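You operate a simulated robot arm through the tools that you are given. There is no shell and no other tool.

You are at the controls of a simulated robot arm. One attempt, no reset.

JOB
Unclamp and clear the nest, swap its blue pin for the green one and turn the model knob to 1.
Fine: the flange goes on the table, the blue pin in the free socket.

Only the result counts: the job must be done as asked and must still hold three seconds after the hand-in. Knocking over, shifting, dropping, spilling or breaking anything else fails it.

ROBOT AND FRAMES
A 6-joint arm with a two-finger parallel gripper, fixed in place. Base frame: the origin is at the foot of the arm, x ahead of it, y to its left, z up; the work surface is at about z = 0. Lengths are in cm, angles in degrees, forces in N, time in s.
With the tool pointing down near the work surface it reaches from about 12 to 50 cm from the base axis. Its first joint turns from -72.0 to 72.0 degrees. Payload 0.65 kg.
The TCP is the grasp point between the finger pads, 2.5 cm short of the fingertips. In the tool frame z runs along the fingers and y along their closing line. Largest opening 7.6 cm; finger width 1.8, thickness 1; the body of the gripper, 3.6 by 7.8 cm, starts 4.5 cm behind the TCP.
Orientation is told as [roll, pitch, yaw] about the base's x, y, z axes, in that order, counted from this pose: with the fingers straight down and closing along the base's y, the tool's x points along the base's -x, its y along +y and its z along -z.

CONTROLS
- The arm moves only by the tool servo_tool. Its argument "moves" is a list of rows, each an object of numbers (a shift or turn left out is 0, a gripper value left out holds the last): "rx", "ry", "rz": the turn, a rotation vector about the tool's x, y, z in degrees; "tx", "ty", "tz": the shift along the tool's x, y, z in m; "hand": the finger opening in m, from 0 to 0.076. In form: [{"rx": .., "ry": .., "rz": .., "tx": .., "ty": .., "tz": .., "hand": ..}, ...]. A call has 1 to 20 rows; each row is the pose to reach, as a shift and turn from the pose commanded when the call began, along the tool's axes at that moment. Rows are played at 5 a second. More than 5 cm and 8.6 degrees between two rows, or a gripper value outside its range, and nothing of the call is played. Where a pose cannot be reached the arm comes as near as it can. A force on the tool above 90 N (or 10 N above the force at the start of the call, whichever is more), or a blocked arm, ends the call early, and 0.2 s more pass. Each finger travels about 10.8 cm/s and halts on what it meets, pressing with about 43 N; the grip force reading is that of the motor and also rises with nothing between the fingers. The clock runs only during rows and for 0.2 s after the last one: add rows that repeat a pose to give the fingers time. The reply holds the time, the measured pose of the TCP, the force on the tool along the base axes, the opening and the grip force, in the units named above and with some noise, with the torque about the TCP (base axes, N m) and any sound that the robot's microphone picked up.
- Cameras (640 x 400 px; columns grow to the right, rows downward): "scene" is fixed at [4.83, 26.68, 39.84]; the picture's right is [-0.84, -0.55, 0.00], its down [-0.34, 0.52, -0.78] and it looks along [0.43, -0.66, -0.62] (base axes); focal length 214 px, centre (320, 200). "wrist" rides on the gripper at [5.8, 1.1, -8.1] in the tool frame; the picture's right is [-0.18, 0.98, 0.00], its down [-0.75, -0.14, -0.64] and it looks along [-0.63, -0.12, 0.77] (tool axes); focal length 243 px, centre (320, 200). There is no depth. A picture from a camera that has moved, and an enlarged one, comes with that camera's place and axes in the base frame and with its lens.
- camera(camera): a new picture of that camera. The clock stands still meanwhile.
- enlarge(camera, box): a new picture of the part [left, top, right, bottom] of that camera's present view, enlarged. The clock stands still meanwhile.
- close_job(): hands the job in; it is judged then, once.

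Nothing tells you positions but the pictures and the camera data. Unless the task says otherwise, let go and move clear before handing in.

The tools are called after "Request:" by a JSON object that holds its "op" and its "data". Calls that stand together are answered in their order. servo_tool: Moves the arm, as the interface text tells. Its arguments: {"type":"object","properties":{"moves":{"type":"array","items":{"type":"object","properties":{"rx":{"type":"number"},"ry":{"type":"number"},"rz":{"type":"number"},"tx":{"type":"number"},"ty":{"type":"number"},"tz":{"type":"number"},"hand":{"type":"number"}}}}},"required":["moves"]} The other tools are called the same way: camera (camera) takes a picture; enlarge (camera, box) takes an enlarged picture of a part of a camera's view; close_job () hands the job in.

At the start:

```text
clock: 0.0
tcp_pos: [28.05, -0.88, 37.17]
orientation: [0.1, -0.1, 0.2]
wrist_force: [-0.2, 0.5, -0.9]
wrist_torque: [-0.01, 0.04, 0.04]
gripper_width: 7.61
gripper_force: 0.1
```

scene: 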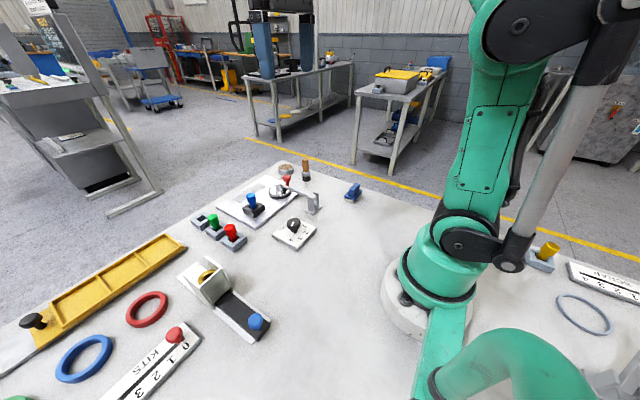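
wrist: 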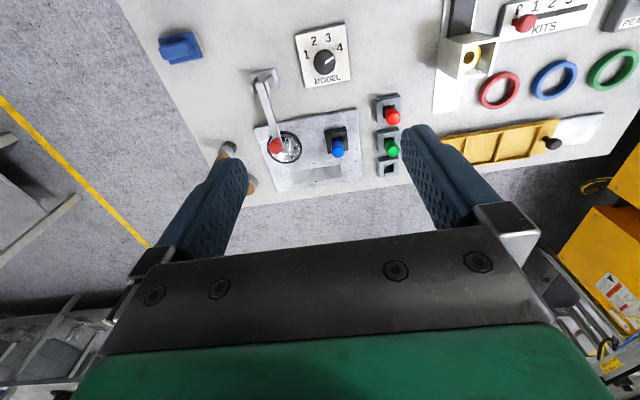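

I see a plate with a clamped flange (red lever), a blue pin in a nest socket, a rack with red and green pins and a free socket, and a MODEL knob. I'll take closer views first.

Request:
{"op": "enlarge", "data": {"camera": "scene", "box": [180, 140, 340, 260]}}

Request:
{"op": "enlarge", "data": {"camera": "wrist", "box": [220, 20, 440, 200]}}

Request:
{"op": "enlarge", "data": {"camera": "scene", "box": [0, 230, 320, 400]}}

```text
3.33 times, centred on (260, 200) of scene
camera zoom: at [4.83, 26.68, 39.84], right [-0.84, -0.55, 0.0], down [-0.34, 0.52, -0.78], along [0.43, -0.66, -0.62], focal length 715 px, centre (520, 200)
```

zoom: 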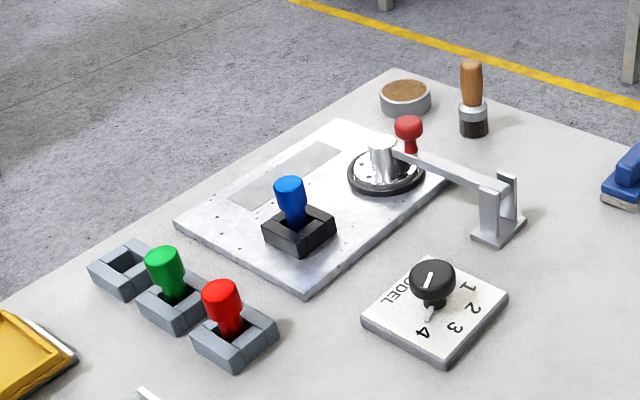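

```text
2.22 times, centred on (330, 110) of wrist
camera zoom: at [22.19, 0.14, 45.32], right [0.18, 0.98, 0.0], down [0.75, -0.14, 0.65], along [0.63, -0.12, -0.76], focal length 539 px, centre (298, 400)
```

zoom: 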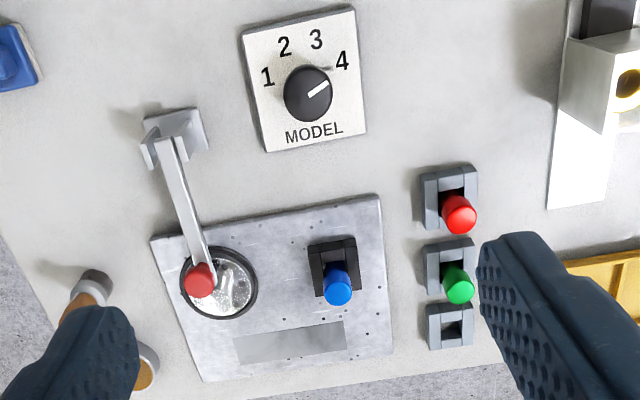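

```text
2.00 times, centred on (160, 315) of scene
camera zoom: at [4.83, 26.68, 39.84], right [-0.84, -0.55, 0.0], down [-0.34, 0.52, -0.78], along [0.43, -0.66, -0.62], focal length 429 px, centre (640, -30)
```

zoom: 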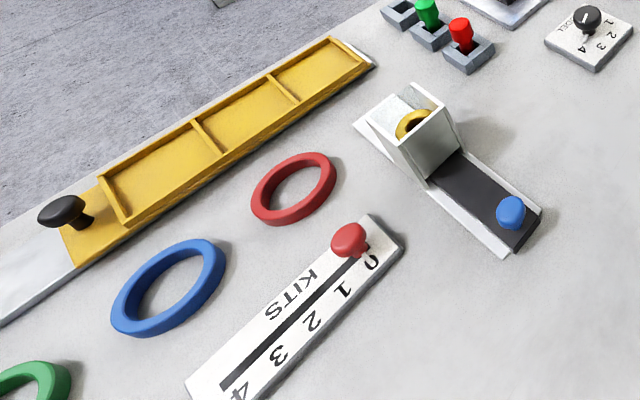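

The clamp pivot looks to be near (31,-10,5) with its red knob near (40,-11,8). The flange is near (44,-11), the blue pin near (42,0), the green pin near (45,9) and the MODEL knob near (30,-1). I'll move the wrist camera lower to get better fixes.

Request:
{"op": "servo_tool", "data": {"moves": [{"tx": -0.005, "ty": 0.012, "tz": 0.035}, {"tx": -0.01, "ty": 0.025, "tz": 0.07}, {"tx": -0.015, "ty": 0.037, "tz": 0.105}, {"tx": -0.02, "ty": 0.05, "tz": 0.14}, {"tx": -0.02, "ty": 0.05, "tz": 0.14}]}}

```text
clock: 1.2
tcp_pos: [30.02, 4.09, 23.43]
orientation: [0.1, -0.3, 0.1]
wrist_force: [1.2, 0.4, -0.1]
wrist_torque: [-0.02, -0.01, 0.01]
gripper_width: 7.61
gripper_force: 0.0
```

Request:
{"op": "camera", "data": {"camera": "wrist"}}

Request:
{"op": "camera", "data": {"camera": "scene"}}

```text
taken
camera wrist: at [24.16, 5.22, 31.51], right [0.18, 0.98, 0.0], down [0.75, -0.14, 0.65], along [0.63, -0.12, -0.76], focal length 243 px, centre (320, 200)
```

wrist: 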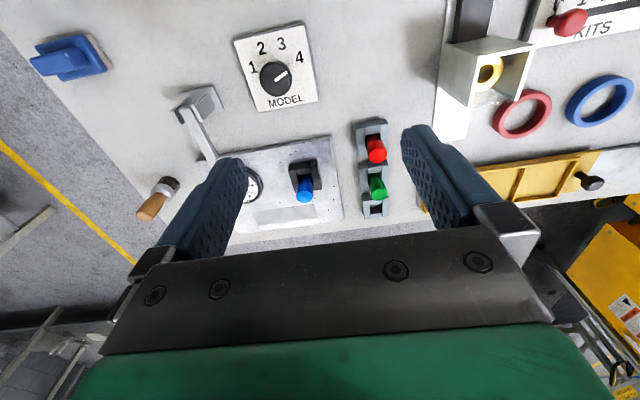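

```text
taken
```

scene: 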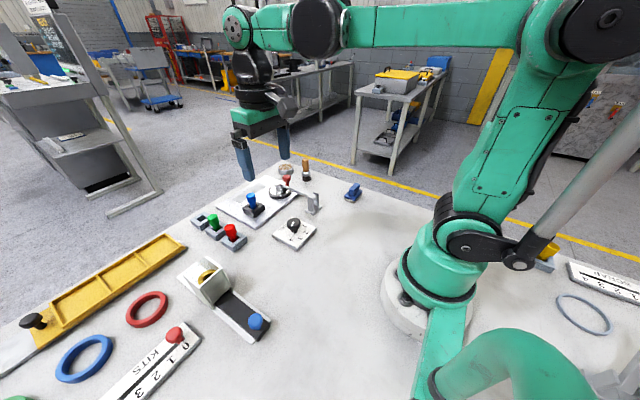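

Request:
{"op": "enlarge", "data": {"camera": "wrist", "box": [220, 100, 420, 240]}}

Request:
{"op": "enlarge", "data": {"camera": "wrist", "box": [220, 10, 340, 120]}}

Request:
{"op": "enlarge", "data": {"camera": "scene", "box": [180, 180, 260, 260]}}

Request:
{"op": "enlarge", "data": {"camera": "scene", "box": [260, 155, 340, 255]}}

```text
2.86 times, centred on (320, 170) of wrist
camera zoom: at [24.16, 5.22, 31.51], right [0.18, 0.98, 0.0], down [0.75, -0.14, 0.65], along [0.63, -0.12, -0.76], focal length 693 px, centre (320, 286)
```

zoom: 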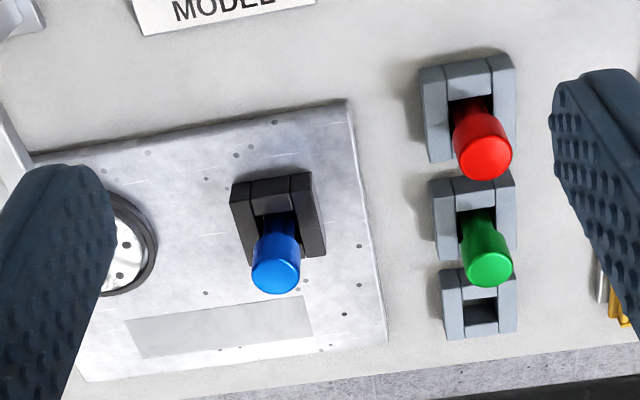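

```text
3.64 times, centred on (280, 65) of wrist
camera zoom: at [24.16, 5.22, 31.51], right [0.18, 0.98, 0.0], down [0.75, -0.14, 0.65], along [0.63, -0.12, -0.76], focal length 882 px, centre (466, 691)
```

zoom: 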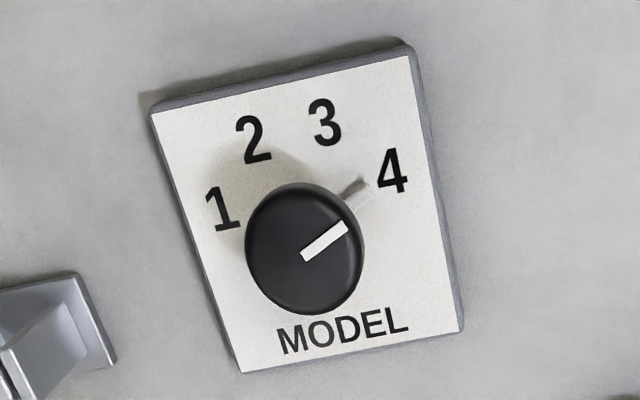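

```text
5.00 times, centred on (220, 220) of scene
camera zoom: at [4.83, 26.68, 39.84], right [-0.84, -0.55, 0.0], down [-0.34, 0.52, -0.78], along [0.43, -0.66, -0.62], focal length 1072 px, centre (820, 100)
```

zoom: 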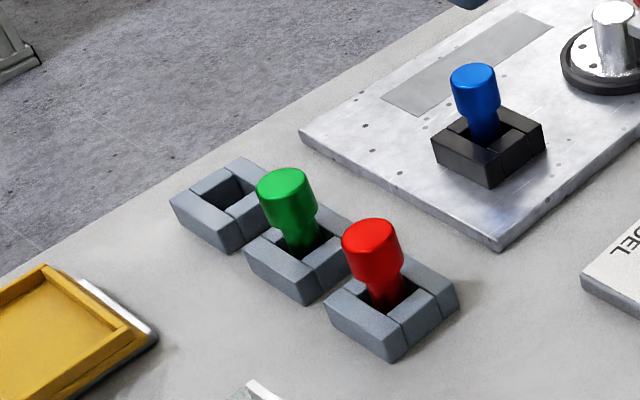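

```text
4.00 times, centred on (300, 205) of scene
camera zoom: at [4.83, 26.68, 39.84], right [-0.84, -0.55, 0.0], down [-0.34, 0.52, -0.78], along [0.43, -0.66, -0.62], focal length 858 px, centre (400, 180)
```

zoom: 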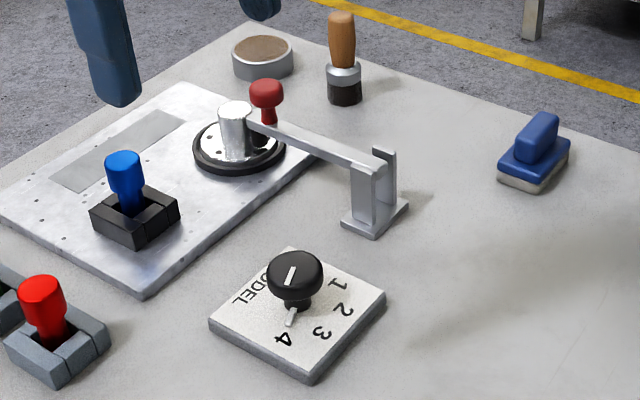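

The pins are round-headed and stand in square-frame sockets. The knob pointer is at 4, with 1 about 150° counter-clockwise. Next I'll look at the clamp and flange from close by.

Request:
{"op": "servo_tool", "data": {"moves": [{"tx": -0.01, "ty": -0.037, "tz": 0.01}, {"tx": -0.02, "ty": -0.074, "tz": 0.02}, {"tx": -0.03, "ty": -0.111, "tz": 0.03}, {"tx": -0.04, "ty": -0.148, "tz": 0.04}, {"tx": -0.04, "ty": -0.148, "tz": 0.04}]}}

Request:
{"op": "camera", "data": {"camera": "wrist"}}

Request:
{"op": "enlarge", "data": {"camera": "wrist", "box": [240, 0, 400, 210]}}

Request:
{"op": "enlarge", "data": {"camera": "scene", "box": [255, 155, 345, 225]}}

```text
clock: 2.4
tcp_pos: [33.93, -10.45, 19.41]
orientation: [0.1, -0.2, 0.1]
wrist_force: [-0.3, -0.4, -0.5]
wrist_torque: [-0.02, 0.02, 0.0]
gripper_width: 7.61
gripper_force: 0.0
```

```text
taken
camera wrist: at [28.05, -9.4, 27.56], right [0.18, 0.98, 0.0], down [0.75, -0.14, 0.65], along [0.63, -0.12, -0.76], focal length 243 px, centre (320, 200)
```

wrist: 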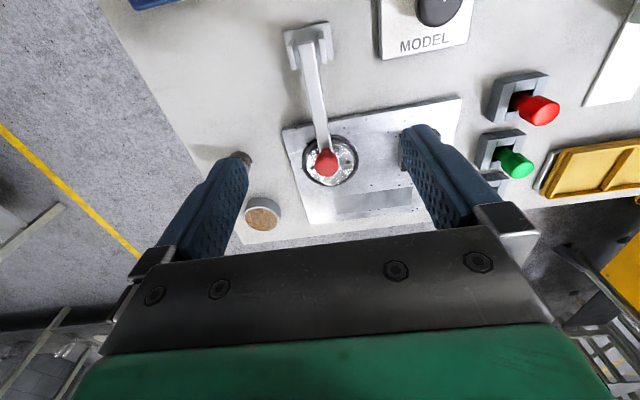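

```text
1.90 times, centred on (320, 105) of wrist
camera zoom: at [28.05, -9.4, 27.56], right [0.18, 0.98, 0.0], down [0.75, -0.14, 0.65], along [0.63, -0.12, -0.76], focal length 462 px, centre (320, 381)
```

zoom: 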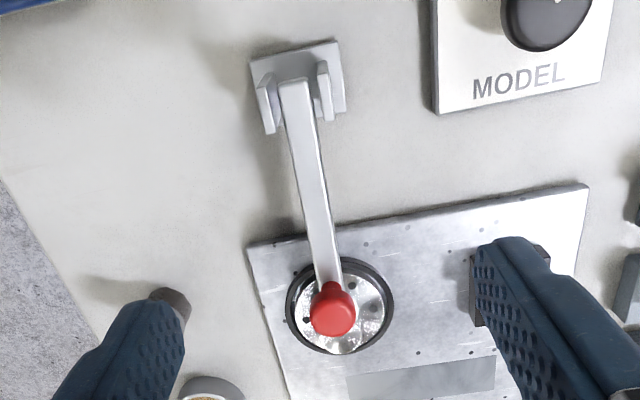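

```text
5.71 times, centred on (300, 190) of scene
camera zoom: at [4.83, 26.68, 39.84], right [-0.84, -0.55, 0.0], down [-0.34, 0.52, -0.78], along [0.43, -0.66, -0.62], focal length 1226 px, centre (434, 257)
```

zoom: 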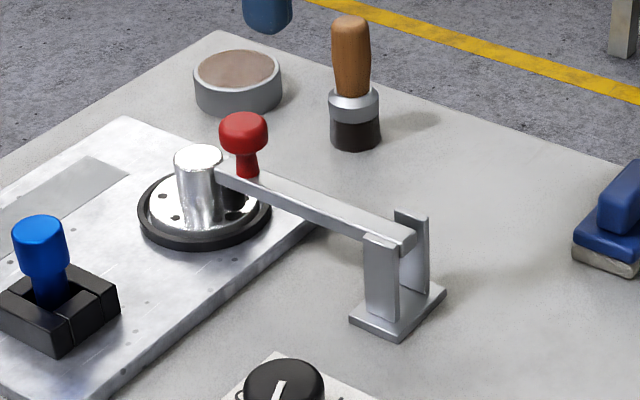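

The clamp lever pivots between two cheeks at about (31,-10.6,5.2), with the axis along y. The red ball is at about (40.3,-10.9,7.2) and the flange boss behind it at about (43.6,-10.9). I'll hover above the ball and check alignment.

Request:
{"op": "servo_tool", "data": {"moves": [{"tx": -0.021, "ty": -0.001, "tz": 0.024}, {"tx": -0.042, "ty": -0.003, "tz": 0.048}, {"tx": -0.064, "ty": -0.004, "tz": 0.074}, {"tx": -0.064, "ty": -0.004, "tz": 0.074}]}}

Request:
{"op": "camera", "data": {"camera": "wrist"}}

Request:
{"op": "enlarge", "data": {"camera": "scene", "box": [235, 125, 345, 225]}}

```text
clock: 3.4
tcp_pos: [40.36, -11.04, 12.05]
orientation: [0.1, -0.2, 0.2]
wrist_force: [0.9, 0.8, -0.6]
wrist_torque: [0.04, -0.02, 0.0]
gripper_width: 7.6
gripper_force: 0.0
```

```text
taken
camera wrist: at [34.45, -9.95, 20.26], right [0.18, 0.98, 0.0], down [0.75, -0.14, 0.65], along [0.63, -0.12, -0.76], focal length 243 px, centre (320, 200)
```

wrist: 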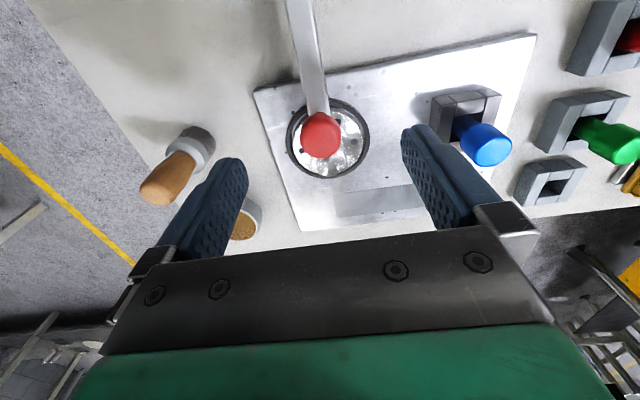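

```text
4.00 times, centred on (290, 175) of scene
camera zoom: at [4.83, 26.68, 39.84], right [-0.84, -0.55, 0.0], down [-0.34, 0.52, -0.78], along [0.43, -0.66, -0.62], focal length 858 px, centre (440, 300)
```

zoom: 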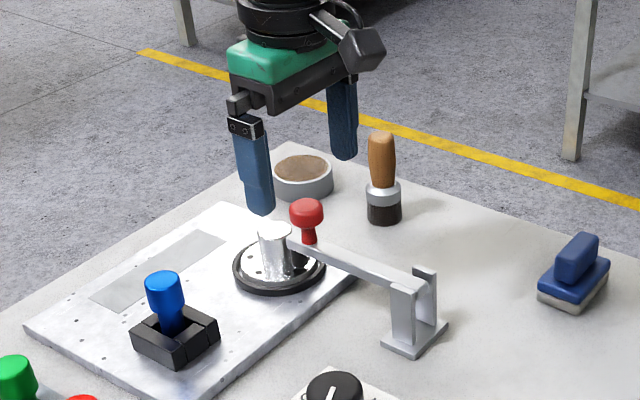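

The ball is lined up between the fingers. I'll go down and grip it, still closing along y.

Request:
{"op": "servo_tool", "data": {"moves": [{"ty": 0.001, "tz": 0.015}, {"ty": 0.001, "tz": 0.03}, {"ty": 0.001, "tz": 0.047}, {"ty": 0.001, "tz": 0.047}]}}

Request:
{"op": "camera", "data": {"camera": "wrist"}}

Request:
{"op": "enlarge", "data": {"camera": "scene", "box": [235, 125, 345, 225]}}

```text
clock: 4.4
tcp_pos: [40.46, -10.86, 7.18]
orientation: [0.1, -0.3, 0.1]
wrist_force: [-0.4, 0.0, -0.4]
wrist_torque: [-0.01, 0.03, 0.01]
gripper_width: 7.61
gripper_force: 0.0
```

```text
taken
camera wrist: at [34.63, -9.85, 15.34], right [0.18, 0.98, 0.0], down [0.75, -0.14, 0.65], along [0.63, -0.12, -0.76], focal length 243 px, centre (320, 200)
```

wrist: 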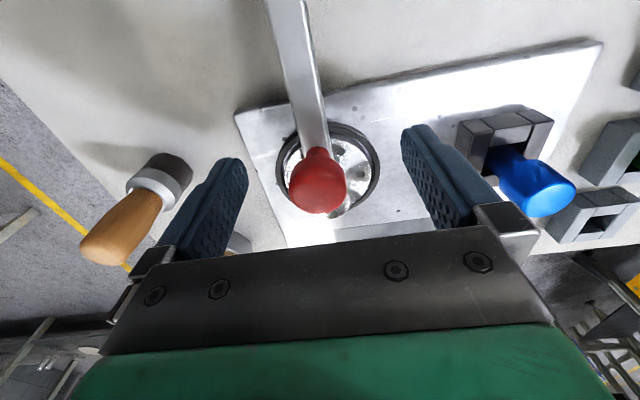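

```text
4.00 times, centred on (290, 175) of scene
camera zoom: at [4.83, 26.68, 39.84], right [-0.84, -0.55, 0.0], down [-0.34, 0.52, -0.78], along [0.43, -0.66, -0.62], focal length 858 px, centre (440, 300)
```

zoom: 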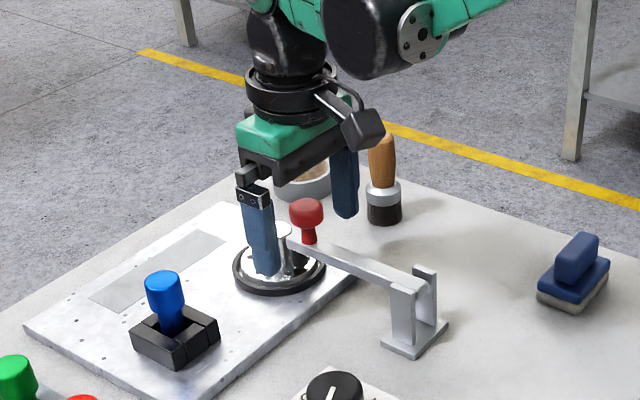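

The ball sits right at the grasp point, so I'll close on it.

Request:
{"op": "servo_tool", "data": {"moves": [{"hand": 0.0}, {"hand": 0.0}, {"hand": 0.0}, {"hand": 0.0}]}}

```text
clock: 5.4
tcp_pos: [40.51, -11.02, 7.26]
orientation: [0.0, -0.1, -0.1]
wrist_force: [4.4, -20.8, -1.9]
wrist_torque: [-0.1, -0.27, -0.01]
gripper_width: 2.33
gripper_force: 38.9
```

I have the ball at 2.33 cm opening. I'll re-centre slightly in y and start lifting it along the arc around the pivot, checking forces.

Request:
{"op": "servo_tool", "data": {"moves": [{"ty": -0.0015, "hand": 0.0}, {"tx": 0.0022, "ty": -0.0015, "tz": -0.0082, "hand": 0.0}, {"tx": 0.0049, "ty": -0.0013, "tz": -0.0161, "hand": 0.0}, {"tx": 0.0085, "ty": -0.0012, "tz": -0.0238, "hand": 0.0}, {"tx": 0.0125, "ty": -0.001, "tz": -0.0311, "hand": 0.0}]}}

Request:
{"op": "enlarge", "data": {"camera": "scene", "box": [235, 125, 345, 225]}}

```text
clock: 6.6
tcp_pos: [39.23, -11.02, 10.2]
orientation: [0.1, -0.2, 0.1]
wrist_force: [-3.6, -4.6, -18.5]
wrist_torque: [-0.02, -1.18, 0.01]
gripper_width: 2.36
gripper_force: 39.8
```

```text
4.00 times, centred on (290, 175) of scene
camera zoom: at [4.83, 26.68, 39.84], right [-0.84, -0.55, 0.0], down [-0.34, 0.52, -0.78], along [0.43, -0.66, -0.62], focal length 858 px, centre (440, 300)
```

zoom: 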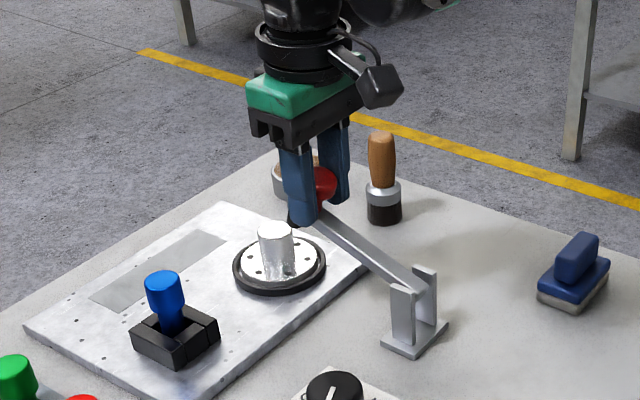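

The lever rises cleanly and the flange stays put. I'll carry on along the arc.

Request:
{"op": "servo_tool", "data": {"moves": [{"tx": 0.0079, "ty": 0.0004, "tz": -0.0109, "hand": 0.0}, {"tx": 0.0173, "ty": 0.0008, "tz": -0.0206, "hand": 0.0}, {"tx": 0.0279, "ty": 0.0013, "tz": -0.0289, "hand": 0.0}, {"tx": 0.0396, "ty": 0.0019, "tz": -0.0357, "hand": 0.0}, {"tx": 0.0521, "ty": 0.0025, "tz": -0.0407, "hand": 0.0}, {"tx": 0.0651, "ty": 0.0031, "tz": -0.044, "hand": 0.0}]}}

Request:
{"op": "enlarge", "data": {"camera": "scene", "box": [235, 105, 365, 225]}}

```text
clock: 8.0
tcp_pos: [32.9, -11.06, 14.56]
orientation: [-0.2, -0.3, -0.1]
wrist_force: [12.2, -31.1, 1.5]
wrist_torque: [-0.29, -1.17, -0.21]
gripper_width: 2.35
gripper_force: 39.6
```

```text
3.33 times, centred on (300, 165) of scene
camera zoom: at [4.83, 26.67, 39.84], right [-0.84, -0.55, 0.0], down [-0.34, 0.52, -0.78], along [0.43, -0.66, -0.62], focal length 715 px, centre (387, 317)
```

zoom: 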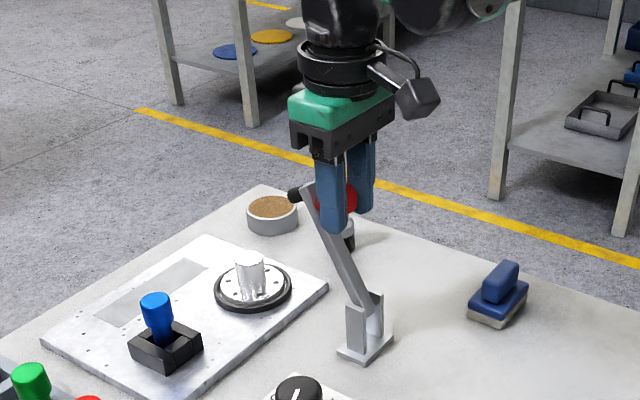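

The lever stays in the plane y≈-11.05, so I'll take the sideways offset back out and carry it past vertical.

Request:
{"op": "servo_tool", "data": {"moves": [{"tx": 0.003, "ty": -0.0028, "tz": -0.0008, "hand": 0.0}, {"tx": 0.0134, "ty": -0.0028, "tz": -0.0014, "hand": 0.0}, {"tx": 0.0269, "ty": -0.0028, "tz": -0.001, "hand": 0.0}, {"tx": 0.0402, "ty": -0.0028, "tz": 0.0014, "hand": 0.0}]}}

Request:
{"op": "enlarge", "data": {"camera": "scene", "box": [235, 105, 365, 225]}}

```text
clock: 9.0
tcp_pos: [28.64, -11.06, 14.31]
orientation: [0.1, -0.1, 0.2]
wrist_force: [-1.0, -0.2, -0.1]
wrist_torque: [-0.01, -0.02, -0.01]
gripper_width: 0.01
gripper_force: 23.7
```

```text
3.33 times, centred on (300, 165) of scene
camera zoom: at [4.83, 26.68, 39.84], right [-0.84, -0.55, 0.0], down [-0.34, 0.52, -0.78], along [0.43, -0.66, -0.62], focal length 715 px, centre (387, 317)
```

zoom: 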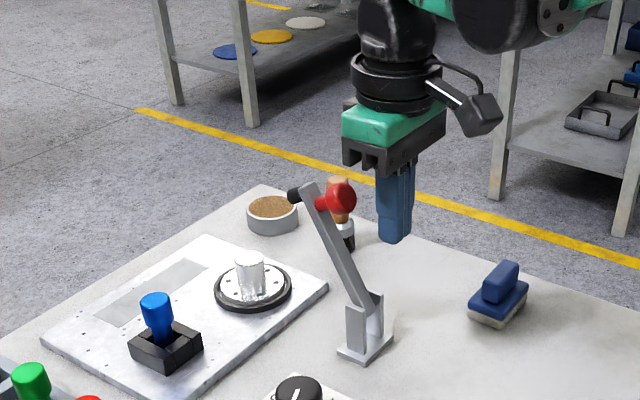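

The ball slipped out at about 70° of lift, and the lever is standing there by itself. I'll check how it stands before deciding whether to push it further.

Request:
{"op": "camera", "data": {"camera": "wrist"}}

Request:
{"op": "enlarge", "data": {"camera": "scene", "box": [270, 150, 350, 220]}}

```text
taken
camera wrist: at [22.81, -10.04, 22.41], right [0.18, 0.98, 0.0], down [0.75, -0.14, 0.64], along [0.63, -0.12, -0.76], focal length 243 px, centre (320, 200)
```

wrist: 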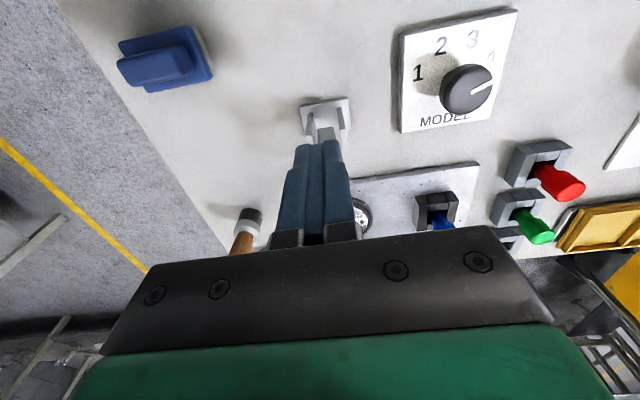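

```text
5.71 times, centred on (310, 185) of scene
camera zoom: at [4.83, 26.68, 39.84], right [-0.84, -0.55, 0.0], down [-0.34, 0.52, -0.78], along [0.43, -0.66, -0.62], focal length 1226 px, centre (377, 286)
```

zoom: 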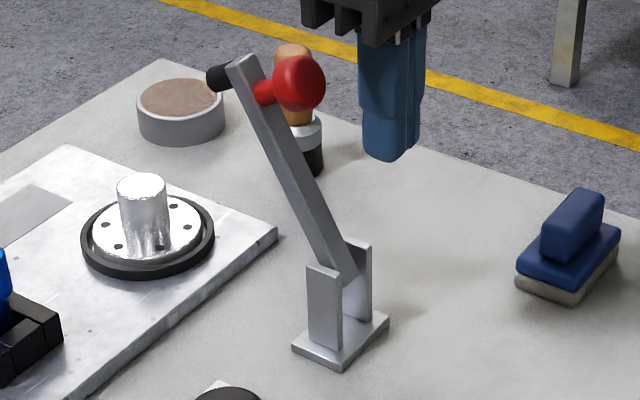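

The lever stands at about 60°, with its foot near (38.5,-11,12.7), which is too close for the wrist camera during flange removal. I'll go over it and push it further open from the front with closed fingers.

Request:
{"op": "servo_tool", "data": {"moves": [{"tz": -0.035, "hand": 0.0}, {"tz": -0.07, "hand": 0.0}, {"tx": -0.045, "tz": -0.07, "hand": 0.0}, {"tx": -0.09, "tz": -0.07, "hand": 0.0}, {"tx": -0.135, "tz": -0.07, "hand": 0.0}, {"tx": -0.135, "tz": -0.035, "hand": 0.0}, {"tx": -0.135, "tz": 0.0, "hand": 0.0}, {"tx": -0.135, "tz": 0.0, "hand": 0.0}]}}

Request:
{"op": "enlarge", "data": {"camera": "scene", "box": [235, 105, 365, 225]}}

Request:
{"op": "camera", "data": {"camera": "wrist"}}

```text
clock: 10.8
tcp_pos: [42.28, -11.13, 14.52]
orientation: [0.1, -0.3, 0.1]
wrist_force: [-0.7, 0.8, -0.2]
wrist_torque: [0.0, 0.01, 0.01]
gripper_width: 0.0
gripper_force: 23.5
```

```text
3.33 times, centred on (300, 165) of scene
camera zoom: at [4.83, 26.68, 39.84], right [-0.84, -0.55, 0.0], down [-0.34, 0.52, -0.78], along [0.43, -0.66, -0.62], focal length 715 px, centre (387, 317)
```

zoom: 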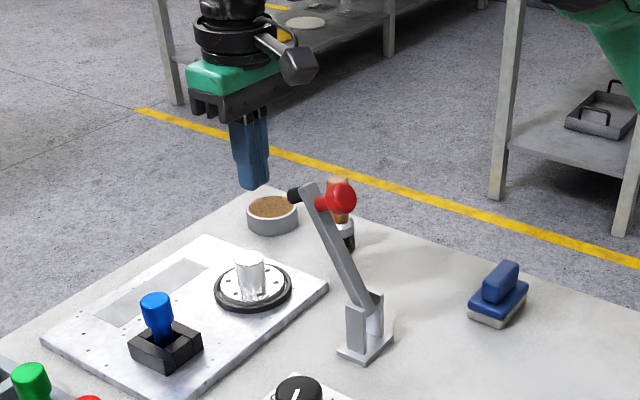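

```text
taken
camera wrist: at [36.37, -10.12, 22.73], right [0.18, 0.98, 0.0], down [0.75, -0.14, 0.65], along [0.63, -0.12, -0.76], focal length 243 px, centre (320, 200)
```

wrist: 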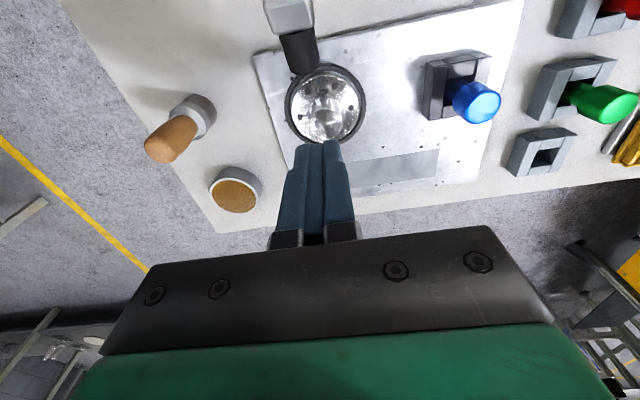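

The lever holds by friction. I'll lower a little and push its foot gently toward the base, watching the force.

Request:
{"op": "servo_tool", "data": {"moves": [{"tx": 0.005, "tz": 0.012, "hand": 0.0}, {"tx": 0.015, "tz": 0.015, "hand": 0.0}, {"tx": 0.025, "tz": 0.015, "hand": 0.0}, {"tx": 0.033, "tz": 0.015, "hand": 0.0}, {"tx": 0.039, "tz": 0.015, "hand": 0.0}, {"tx": 0.045, "tz": 0.015, "hand": 0.0}]}}

Request:
{"op": "enlarge", "data": {"camera": "scene", "box": [235, 105, 365, 225]}}

```text
clock: 12.0
tcp_pos: [39.32, -11.04, 13.01]
orientation: [-0.1, -2.1, 0.4]
wrist_force: [18.1, -0.7, -1.7]
wrist_torque: [-0.02, -0.02, -0.08]
gripper_width: 0.0
gripper_force: 23.9
stopped in row 5: the force on the tool passed its limit at 110 N (the readings are from after the stop); the commanded pose is now the measured one
```

```text
3.33 times, centred on (300, 165) of scene
camera zoom: at [4.83, 26.68, 39.84], right [-0.84, -0.55, 0.0], down [-0.34, 0.52, -0.78], along [0.43, -0.66, -0.62], focal length 715 px, centre (387, 317)
```

zoom: 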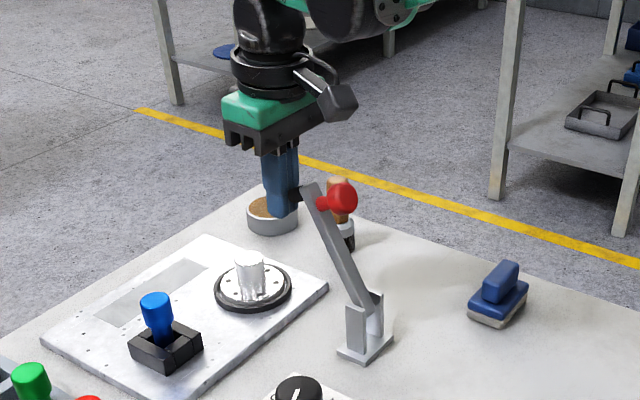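

That is a hard stop (110 N, lever unmoved), so the clamp is fully open at about 62°. I'll back off, level the tool, and yaw it so the wrist camera stays clear of the lever when I take the flange.

Request:
{"op": "servo_tool", "data": {"moves": [{"tx": -0.015, "ry": 1.0, "hand": 0.0}, {"tx": -0.035, "tz": -0.01, "ry": 2.1, "hand": 0.0}, {"tx": -0.045, "tz": -0.03, "ry": 2.1, "hand": 0.04}, {"tx": -0.045, "tz": -0.03, "ry": 2.1, "hand": 0.04}]}}

Request:
{"op": "enlarge", "data": {"camera": "scene", "box": [235, 105, 365, 225]}}

```text
clock: 13.0
tcp_pos: [43.55, -11.19, 16.04]
orientation: [-0.1, 0.3, 0.4]
wrist_force: [0.6, 0.2, -0.2]
wrist_torque: [-0.01, -0.01, 0.05]
gripper_width: 4.02
gripper_force: 0.0
```

```text
3.33 times, centred on (300, 165) of scene
camera zoom: at [4.83, 26.68, 39.84], right [-0.84, -0.55, 0.0], down [-0.34, 0.52, -0.78], along [0.43, -0.66, -0.62], focal length 715 px, centre (387, 317)
```

zoom: 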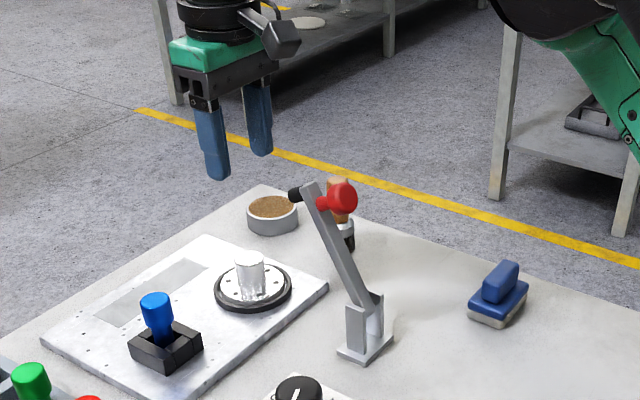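

The lever is unchanged. A wrist picture will let me fix the boss position.

Request:
{"op": "camera", "data": {"camera": "wrist"}}

Request:
{"op": "enlarge", "data": {"camera": "wrist", "box": [260, 40, 400, 160]}}

Request:
{"op": "enlarge", "data": {"camera": "scene", "box": [250, 165, 320, 215]}}

```text
taken
camera wrist: at [37.75, -10.23, 24.15], right [0.18, 0.98, 0.0], down [0.76, -0.14, 0.64], along [0.63, -0.12, -0.77], focal length 243 px, centre (320, 200)
```

wrist: 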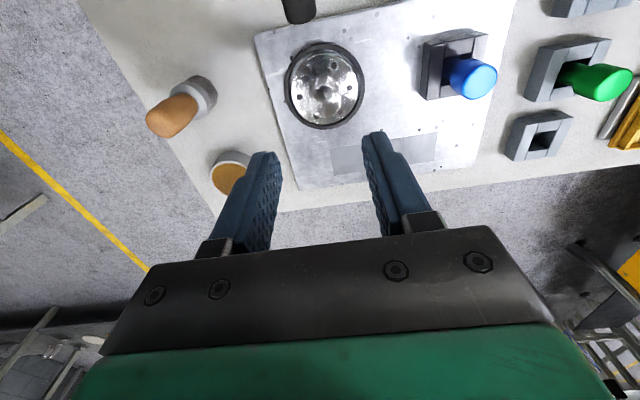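

```text
3.33 times, centred on (330, 100) of wrist
camera zoom: at [37.75, -10.23, 24.15], right [0.18, 0.98, 0.0], down [0.76, -0.14, 0.64], along [0.63, -0.12, -0.77], focal length 809 px, centre (287, 533)
```

zoom: 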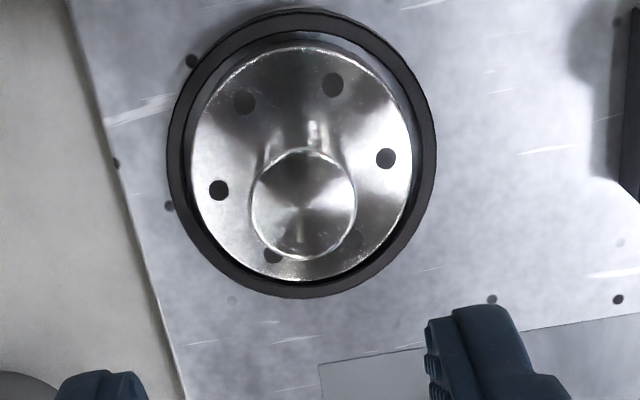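

```text
8.00 times, centred on (285, 190) of scene
camera zoom: at [4.83, 26.68, 39.84], right [-0.84, -0.55, 0.0], down [-0.34, 0.52, -0.78], along [0.43, -0.66, -0.62], focal length 1716 px, centre (600, 280)
```

zoom: 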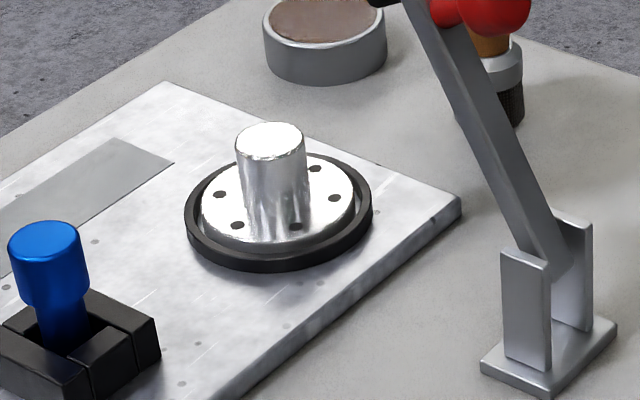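

The flange (disc with boss) sits inside the black nest ring, with the boss axis at about (43.7,-10.97) and its top at about z=4.9. I'll yaw the tool by 45° so the camera swings away from the lever, then check.

Request:
{"op": "servo_tool", "data": {"moves": [{"rz": 7.5, "hand": 0.04}, {"rz": 15, "hand": 0.04}, {"rz": 22.5, "hand": 0.04}, {"rz": 30, "hand": 0.04}, {"rz": 37.5, "hand": 0.04}, {"rz": 45, "tx": -0.0015, "ty": 0.002, "hand": 0.04}, {"rz": 45, "tx": -0.0015, "ty": 0.002, "tz": 0.03, "hand": 0.04}, {"rz": 45, "tx": -0.0015, "ty": 0.002, "tz": 0.03, "hand": 0.04}]}}

Request:
{"op": "camera", "data": {"camera": "wrist"}}

Request:
{"op": "enlarge", "data": {"camera": "scene", "box": [225, 105, 355, 225]}}

```text
clock: 14.8
tcp_pos: [43.72, -11.17, 13.1]
orientation: [-0.3, 0.2, -44.8]
wrist_force: [-0.1, 0.2, 0.2]
wrist_torque: [-0.02, 0.03, -0.04]
gripper_width: 4.01
gripper_force: 0.1
```

```text
taken
camera wrist: at [40.43, -6.19, 21.2], right [0.82, 0.57, 0.0], down [0.44, -0.63, 0.64], along [0.36, -0.53, -0.77], focal length 243 px, centre (320, 200)
```

wrist: 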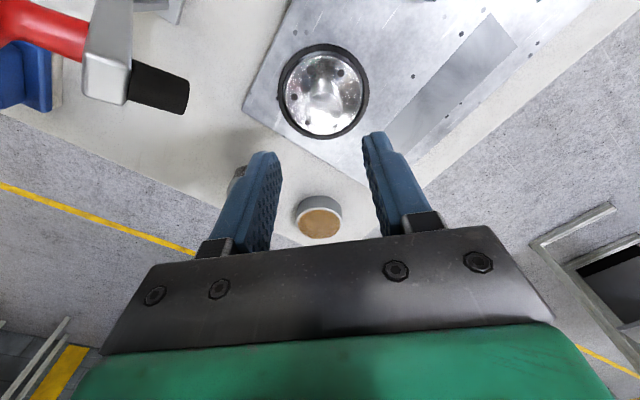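

```text
3.33 times, centred on (290, 165) of scene
camera zoom: at [4.83, 26.68, 39.84], right [-0.84, -0.55, 0.0], down [-0.34, 0.52, -0.78], along [0.43, -0.66, -0.62], focal length 715 px, centre (420, 317)
```

zoom: 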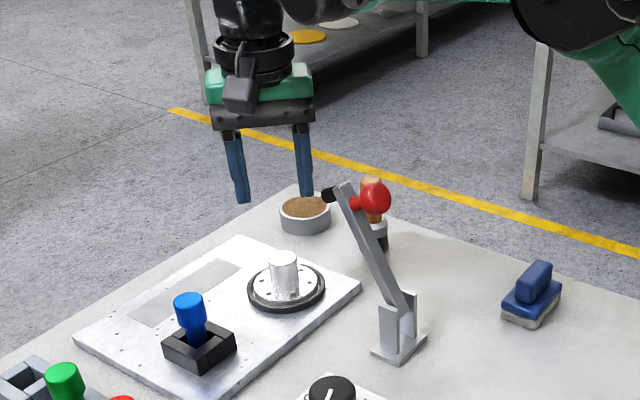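

Request:
{"op": "enlarge", "data": {"camera": "wrist", "box": [260, 30, 400, 150]}}

```text
3.33 times, centred on (330, 90) of wrist
camera zoom: at [40.43, -6.19, 21.2], right [0.82, 0.57, 0.0], down [0.44, -0.63, 0.64], along [0.36, -0.53, -0.77], focal length 809 px, centre (287, 567)
```

zoom: 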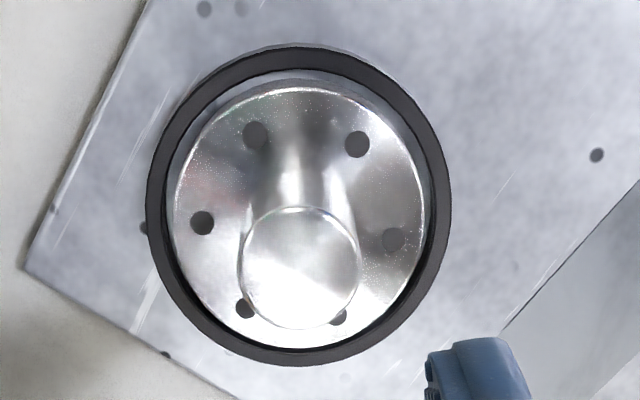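

The boss is at about (43.8,-10.9). I'll shift slightly and descend part way, checking the clearance to the lever.

Request:
{"op": "servo_tool", "data": {"moves": [{"tx": 0.0011, "ty": 0.0023, "tz": 0.02, "hand": 0.04}, {"tx": 0.0011, "ty": 0.0023, "tz": 0.04, "hand": 0.04}, {"tx": 0.0011, "ty": 0.0023, "tz": 0.055, "hand": 0.04}, {"tx": 0.0011, "ty": 0.0023, "tz": 0.055, "hand": 0.04}]}}

Request:
{"op": "camera", "data": {"camera": "wrist"}}

Request:
{"op": "enlarge", "data": {"camera": "scene", "box": [225, 105, 355, 225]}}

```text
clock: 15.8
tcp_pos: [43.77, -10.64, 7.57]
orientation: [-0.3, 0.2, -44.7]
wrist_force: [0.8, 0.3, -0.7]
wrist_torque: [-0.01, -0.02, -0.01]
gripper_width: 3.99
gripper_force: 0.1
```

```text
taken
camera wrist: at [40.45, -5.79, 15.68], right [0.82, 0.57, 0.0], down [0.44, -0.63, 0.64], along [0.36, -0.53, -0.77], focal length 243 px, centre (320, 200)
```

wrist: 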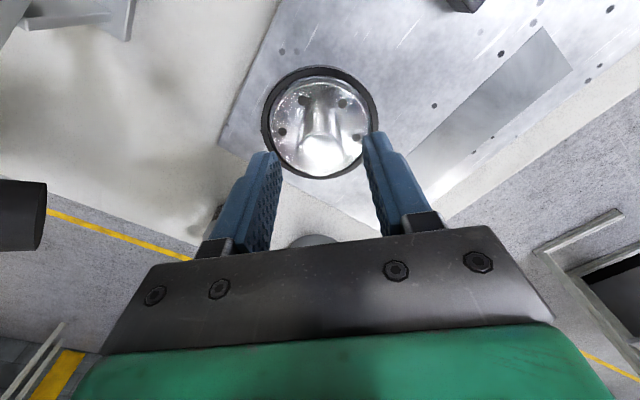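

```text
3.33 times, centred on (290, 165) of scene
camera zoom: at [4.83, 26.68, 39.84], right [-0.84, -0.55, 0.0], down [-0.34, 0.52, -0.78], along [0.43, -0.66, -0.62], focal length 715 px, centre (420, 317)
```

zoom: 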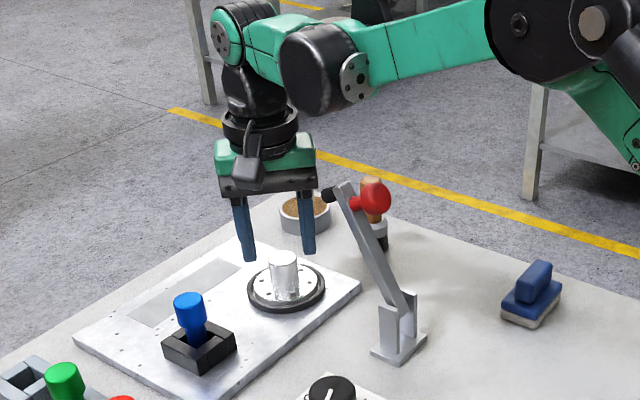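

Request:
{"op": "enlarge", "data": {"camera": "wrist", "box": [250, 60, 390, 190]}}

```text
3.08 times, centred on (320, 125) of wrist
camera zoom: at [40.45, -5.79, 15.68], right [0.82, 0.57, 0.0], down [0.44, -0.63, 0.64], along [0.36, -0.53, -0.77], focal length 746 px, centre (320, 431)
```

zoom: 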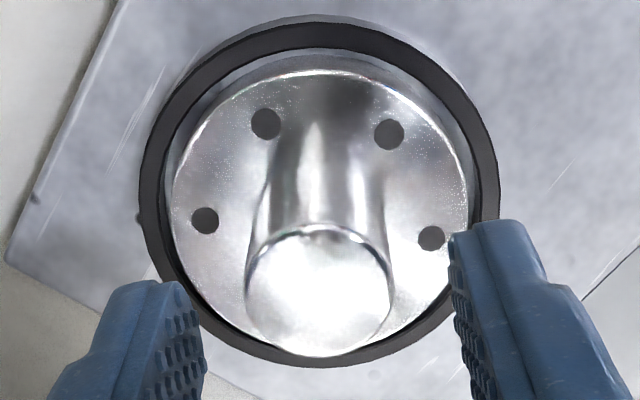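

The boss is centred between the fingers. I'll descend and grip it.

Request:
{"op": "servo_tool", "data": {"moves": [{"tz": 0.013, "hand": 0.04}, {"tz": 0.026, "hand": 0.04}, {"tz": 0.026, "hand": 0.04}, {"tz": 0.026, "hand": 0.0}, {"tz": 0.026, "hand": 0.0}, {"tz": 0.026, "hand": 0.0}, {"tz": 0.026, "hand": 0.0}]}}

Request:
{"op": "enlarge", "data": {"camera": "scene", "box": [225, 105, 355, 225]}}

```text
clock: 17.4
tcp_pos: [43.89, -10.69, 4.99]
orientation: [-0.3, 0.2, -44.8]
wrist_force: [-0.1, 0.0, -0.1]
wrist_torque: [0.03, 0.01, 0.0]
gripper_width: 2.49
gripper_force: 40.2
```

```text
3.33 times, centred on (290, 165) of scene
camera zoom: at [4.83, 26.68, 39.84], right [-0.84, -0.55, 0.0], down [-0.34, 0.52, -0.78], along [0.43, -0.66, -0.62], focal length 715 px, centre (420, 317)
```

zoom: 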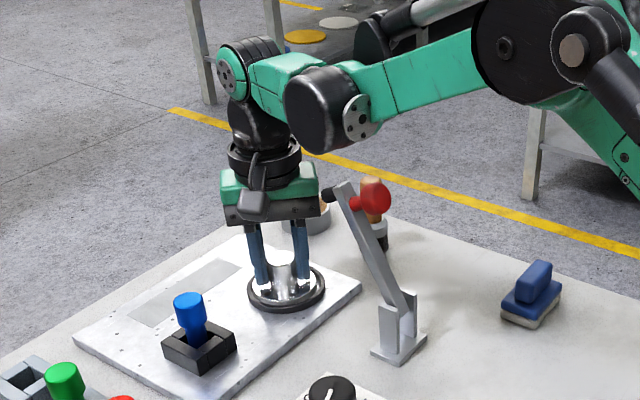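

Gripped cleanly at 2.49 cm with no side load. Now I'll lift the flange straight up.

Request:
{"op": "servo_tool", "data": {"moves": [{"tz": -0.005, "hand": 0.0}, {"tz": -0.015, "hand": 0.0}, {"tz": -0.035, "hand": 0.0}, {"tz": -0.06, "hand": 0.0}, {"tz": -0.085, "hand": 0.0}, {"tz": -0.1, "hand": 0.0}]}}

Request:
{"op": "enlarge", "data": {"camera": "scene", "box": [180, 105, 360, 265]}}

```text
clock: 18.8
tcp_pos: [43.85, -10.6, 15.03]
orientation: [-0.4, 0.2, -44.7]
wrist_force: [0.1, -0.3, -2.8]
wrist_torque: [0.02, 0.0, 0.01]
gripper_width: 2.48
gripper_force: 39.9
```

```text
2.50 times, centred on (270, 185) of scene
camera zoom: at [4.83, 26.68, 39.84], right [-0.84, -0.55, 0.0], down [-0.34, 0.52, -0.78], along [0.43, -0.66, -0.62], focal length 536 px, centre (445, 238)
```

zoom: 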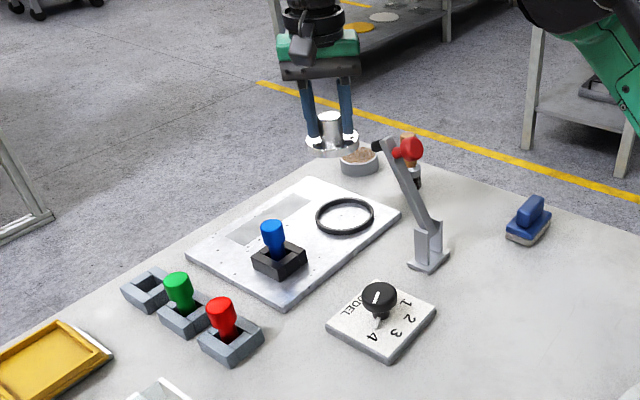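

The flange is out (about 0.28 kg) and the nest ring stayed behind. I'll carry it up and around to the open table area near (25,8.5).

Request:
{"op": "servo_tool", "data": {"moves": [{"tx": 0.0158, "ty": 0.016, "hand": 0.0}, {"tx": 0.0396, "ty": 0.04, "hand": 0.0}, {"tx": 0.0634, "ty": 0.0639, "hand": 0.0}, {"tx": 0.0863, "ty": 0.0658, "hand": 0.0}, {"tx": 0.1093, "ty": 0.0676, "hand": 0.0}, {"tx": 0.1323, "ty": 0.066, "hand": 0.0}, {"tx": 0.1553, "ty": 0.0643, "hand": 0.0}, {"tx": 0.1765, "ty": 0.0573, "hand": 0.0}, {"tx": 0.1978, "ty": 0.0503, "hand": 0.0}, {"tx": 0.218, "ty": 0.041, "hand": 0.0}, {"tx": 0.2381, "ty": 0.0314, "hand": 0.0}, {"tx": 0.2532, "ty": 0.0172, "hand": 0.0}, {"tx": 0.2683, "ty": 0.0029, "hand": 0.0}, {"tx": 0.2683, "ty": 0.0029, "hand": 0.0}]}}

Request:
{"op": "camera", "data": {"camera": "scene"}}

Request:
{"op": "camera", "data": {"camera": "wrist"}}

```text
clock: 21.8
tcp_pos: [25.0, 8.55, 15.19]
orientation: [-0.3, 0.1, -44.6]
wrist_force: [-0.4, 1.5, -2.3]
wrist_torque: [0.02, 0.02, 0.01]
gripper_width: 2.48
gripper_force: 40.6
```

```text
taken
```

scene: 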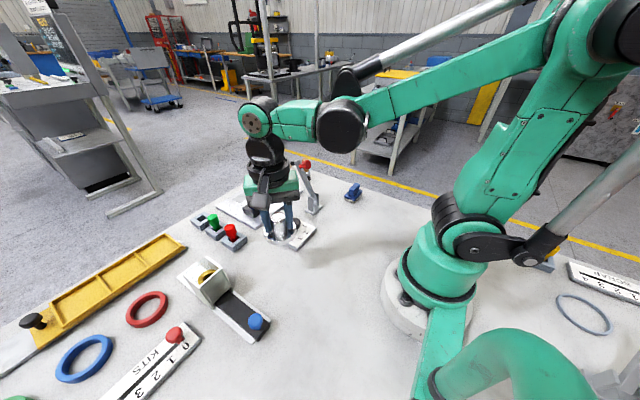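

```text
taken
camera wrist: at [21.7, 13.39, 23.22], right [0.82, 0.57, 0.0], down [0.44, -0.63, 0.64], along [0.36, -0.53, -0.77], focal length 243 px, centre (320, 200)
```

wrist: 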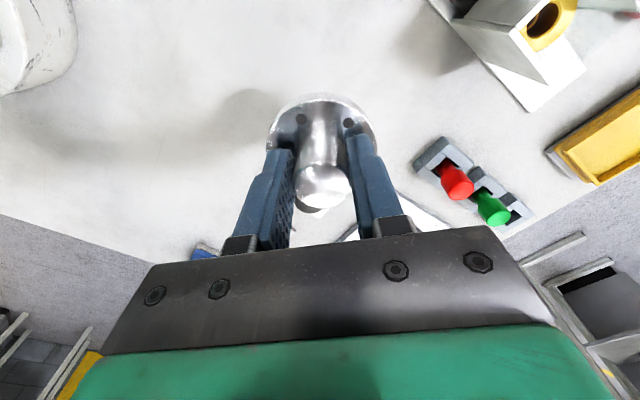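

The table under the flange is clear. I'll lower it quickly at first, then slowly while watching for contact.

Request:
{"op": "servo_tool", "data": {"moves": [{"tz": 0.02, "hand": 0.0}, {"tz": 0.045, "hand": 0.0}, {"tz": 0.07, "hand": 0.0}, {"tz": 0.088, "hand": 0.0}, {"tz": 0.095, "hand": 0.0}, {"tz": 0.095, "hand": 0.0}]}}

Request:
{"op": "enlarge", "data": {"camera": "scene", "box": [230, 180, 350, 290]}}

```text
clock: 23.2
tcp_pos: [25.18, 8.19, 5.37]
orientation: [-0.3, 0.1, -44.7]
wrist_force: [-0.5, 0.1, -2.0]
wrist_torque: [0.01, -0.01, -0.03]
gripper_width: 2.5
gripper_force: 40.5
```

```text
3.64 times, centred on (290, 235) of scene
camera zoom: at [4.83, 26.68, 39.83], right [-0.84, -0.55, 0.0], down [-0.34, 0.52, -0.78], along [0.43, -0.66, -0.62], focal length 780 px, centre (429, 73)
```

zoom: 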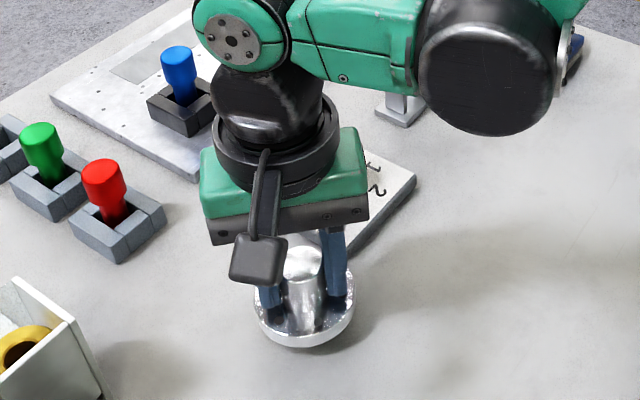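

Request:
{"op": "servo_tool", "data": {"moves": [{"tz": 0.001, "hand": 0.0}, {"tz": 0.002, "hand": 0.0}, {"tz": 0.003, "hand": 0.0}, {"tz": 0.004, "hand": 0.0}, {"tz": 0.005, "hand": 0.0}, {"tz": 0.006, "hand": 0.0}]}}

```text
clock: 24.6
tcp_pos: [24.83, 8.44, 4.97]
orientation: [-0.3, 0.1, -44.7]
wrist_force: [-0.6, -0.4, -2.9]
wrist_torque: [0.01, -0.03, -0.03]
gripper_width: 2.5
gripper_force: 40.7
```

Request:
{"op": "servo_tool", "data": {"moves": [{"tz": 0.001, "hand": 0.0}, {"tz": 0.002, "hand": 0.0}, {"tz": 0.003, "hand": 0.0}, {"tz": 0.004, "hand": 0.0}, {"tz": 0.005, "hand": 0.0}]}}

```text
clock: 25.8
tcp_pos: [24.99, 8.37, 4.48]
orientation: [-0.4, 0.0, -44.7]
wrist_force: [-0.8, 0.2, -2.4]
wrist_torque: [0.03, 0.0, 0.0]
gripper_width: 2.49
gripper_force: 40.8
```

Request:
{"op": "servo_tool", "data": {"moves": [{"tz": 0.001, "hand": 0.0}, {"tz": 0.002, "hand": 0.0}, {"tz": 0.003, "hand": 0.0}]}}

Request:
{"op": "enlarge", "data": {"camera": "scene", "box": [250, 240, 310, 290]}}

```text
clock: 26.6
tcp_pos: [24.96, 8.51, 4.33]
orientation: [-0.3, 0.2, -44.6]
wrist_force: [-0.2, 0.1, -3.0]
wrist_torque: [-0.02, 0.04, 0.0]
gripper_width: 2.5
gripper_force: 40.7
```

```text
8.00 times, centred on (280, 265) of scene
camera zoom: at [4.83, 26.68, 39.83], right [-0.84, -0.55, 0.0], down [-0.34, 0.52, -0.78], along [0.43, -0.66, -0.62], focal length 1716 px, centre (640, -320)
```

zoom: 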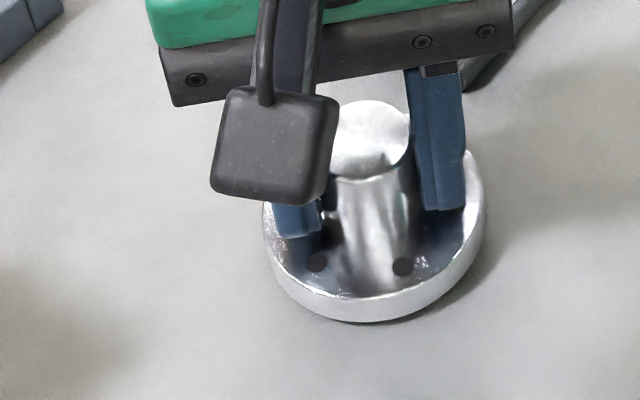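

Still no contact, so I'll keep lowering slowly.

Request:
{"op": "servo_tool", "data": {"moves": [{"tz": 0.001, "hand": 0.0}, {"tz": 0.002, "hand": 0.0}, {"tz": 0.003, "hand": 0.0}, {"tz": 0.003, "hand": 0.0}]}}

```text
clock: 27.6
tcp_pos: [24.98, 8.45, 3.94]
orientation: [-0.1, 0.1, -44.8]
wrist_force: [-0.8, 1.3, 33.5]
wrist_torque: [0.04, -0.21, 0.03]
gripper_width: 2.51
gripper_force: 40.6
```

Contact: the flange is on the table. I'll relieve the press, then open the fingers.

Request:
{"op": "servo_tool", "data": {"moves": [{"tz": -0.001, "hand": 0.0}, {"tz": -0.001, "hand": 0.0}]}}

```text
clock: 28.2
tcp_pos: [24.9, 8.44, 3.81]
orientation: [-0.3, 0.1, -44.7]
wrist_force: [0.4, -0.4, -2.6]
wrist_torque: [0.03, 0.04, 0.0]
gripper_width: 2.51
gripper_force: 40.0
```

Request:
{"op": "servo_tool", "data": {"moves": [{"tz": 0.0004, "hand": 0.0}, {"tz": 0.0006, "hand": 0.0}, {"tz": 0.0006, "hand": 0.032}, {"tz": 0.0006, "hand": 0.04}, {"tz": 0.0006, "hand": 0.04}, {"tz": 0.0006, "hand": 0.04}]}}

Request:
{"op": "enlarge", "data": {"camera": "scene", "box": [250, 240, 310, 290]}}

```text
clock: 29.6
tcp_pos: [24.87, 8.48, 3.98]
orientation: [-0.4, 0.1, -44.8]
wrist_force: [0.1, 0.1, 0.6]
wrist_torque: [0.0, -0.01, 0.01]
gripper_width: 4.02
gripper_force: 0.0
```

```text
8.00 times, centred on (280, 265) of scene
camera zoom: at [4.83, 26.68, 39.84], right [-0.84, -0.55, 0.0], down [-0.34, 0.52, -0.78], along [0.43, -0.66, -0.62], focal length 1716 px, centre (640, -320)
```

zoom: 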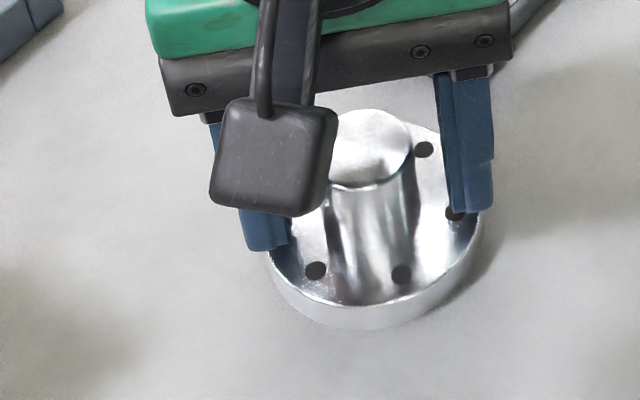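

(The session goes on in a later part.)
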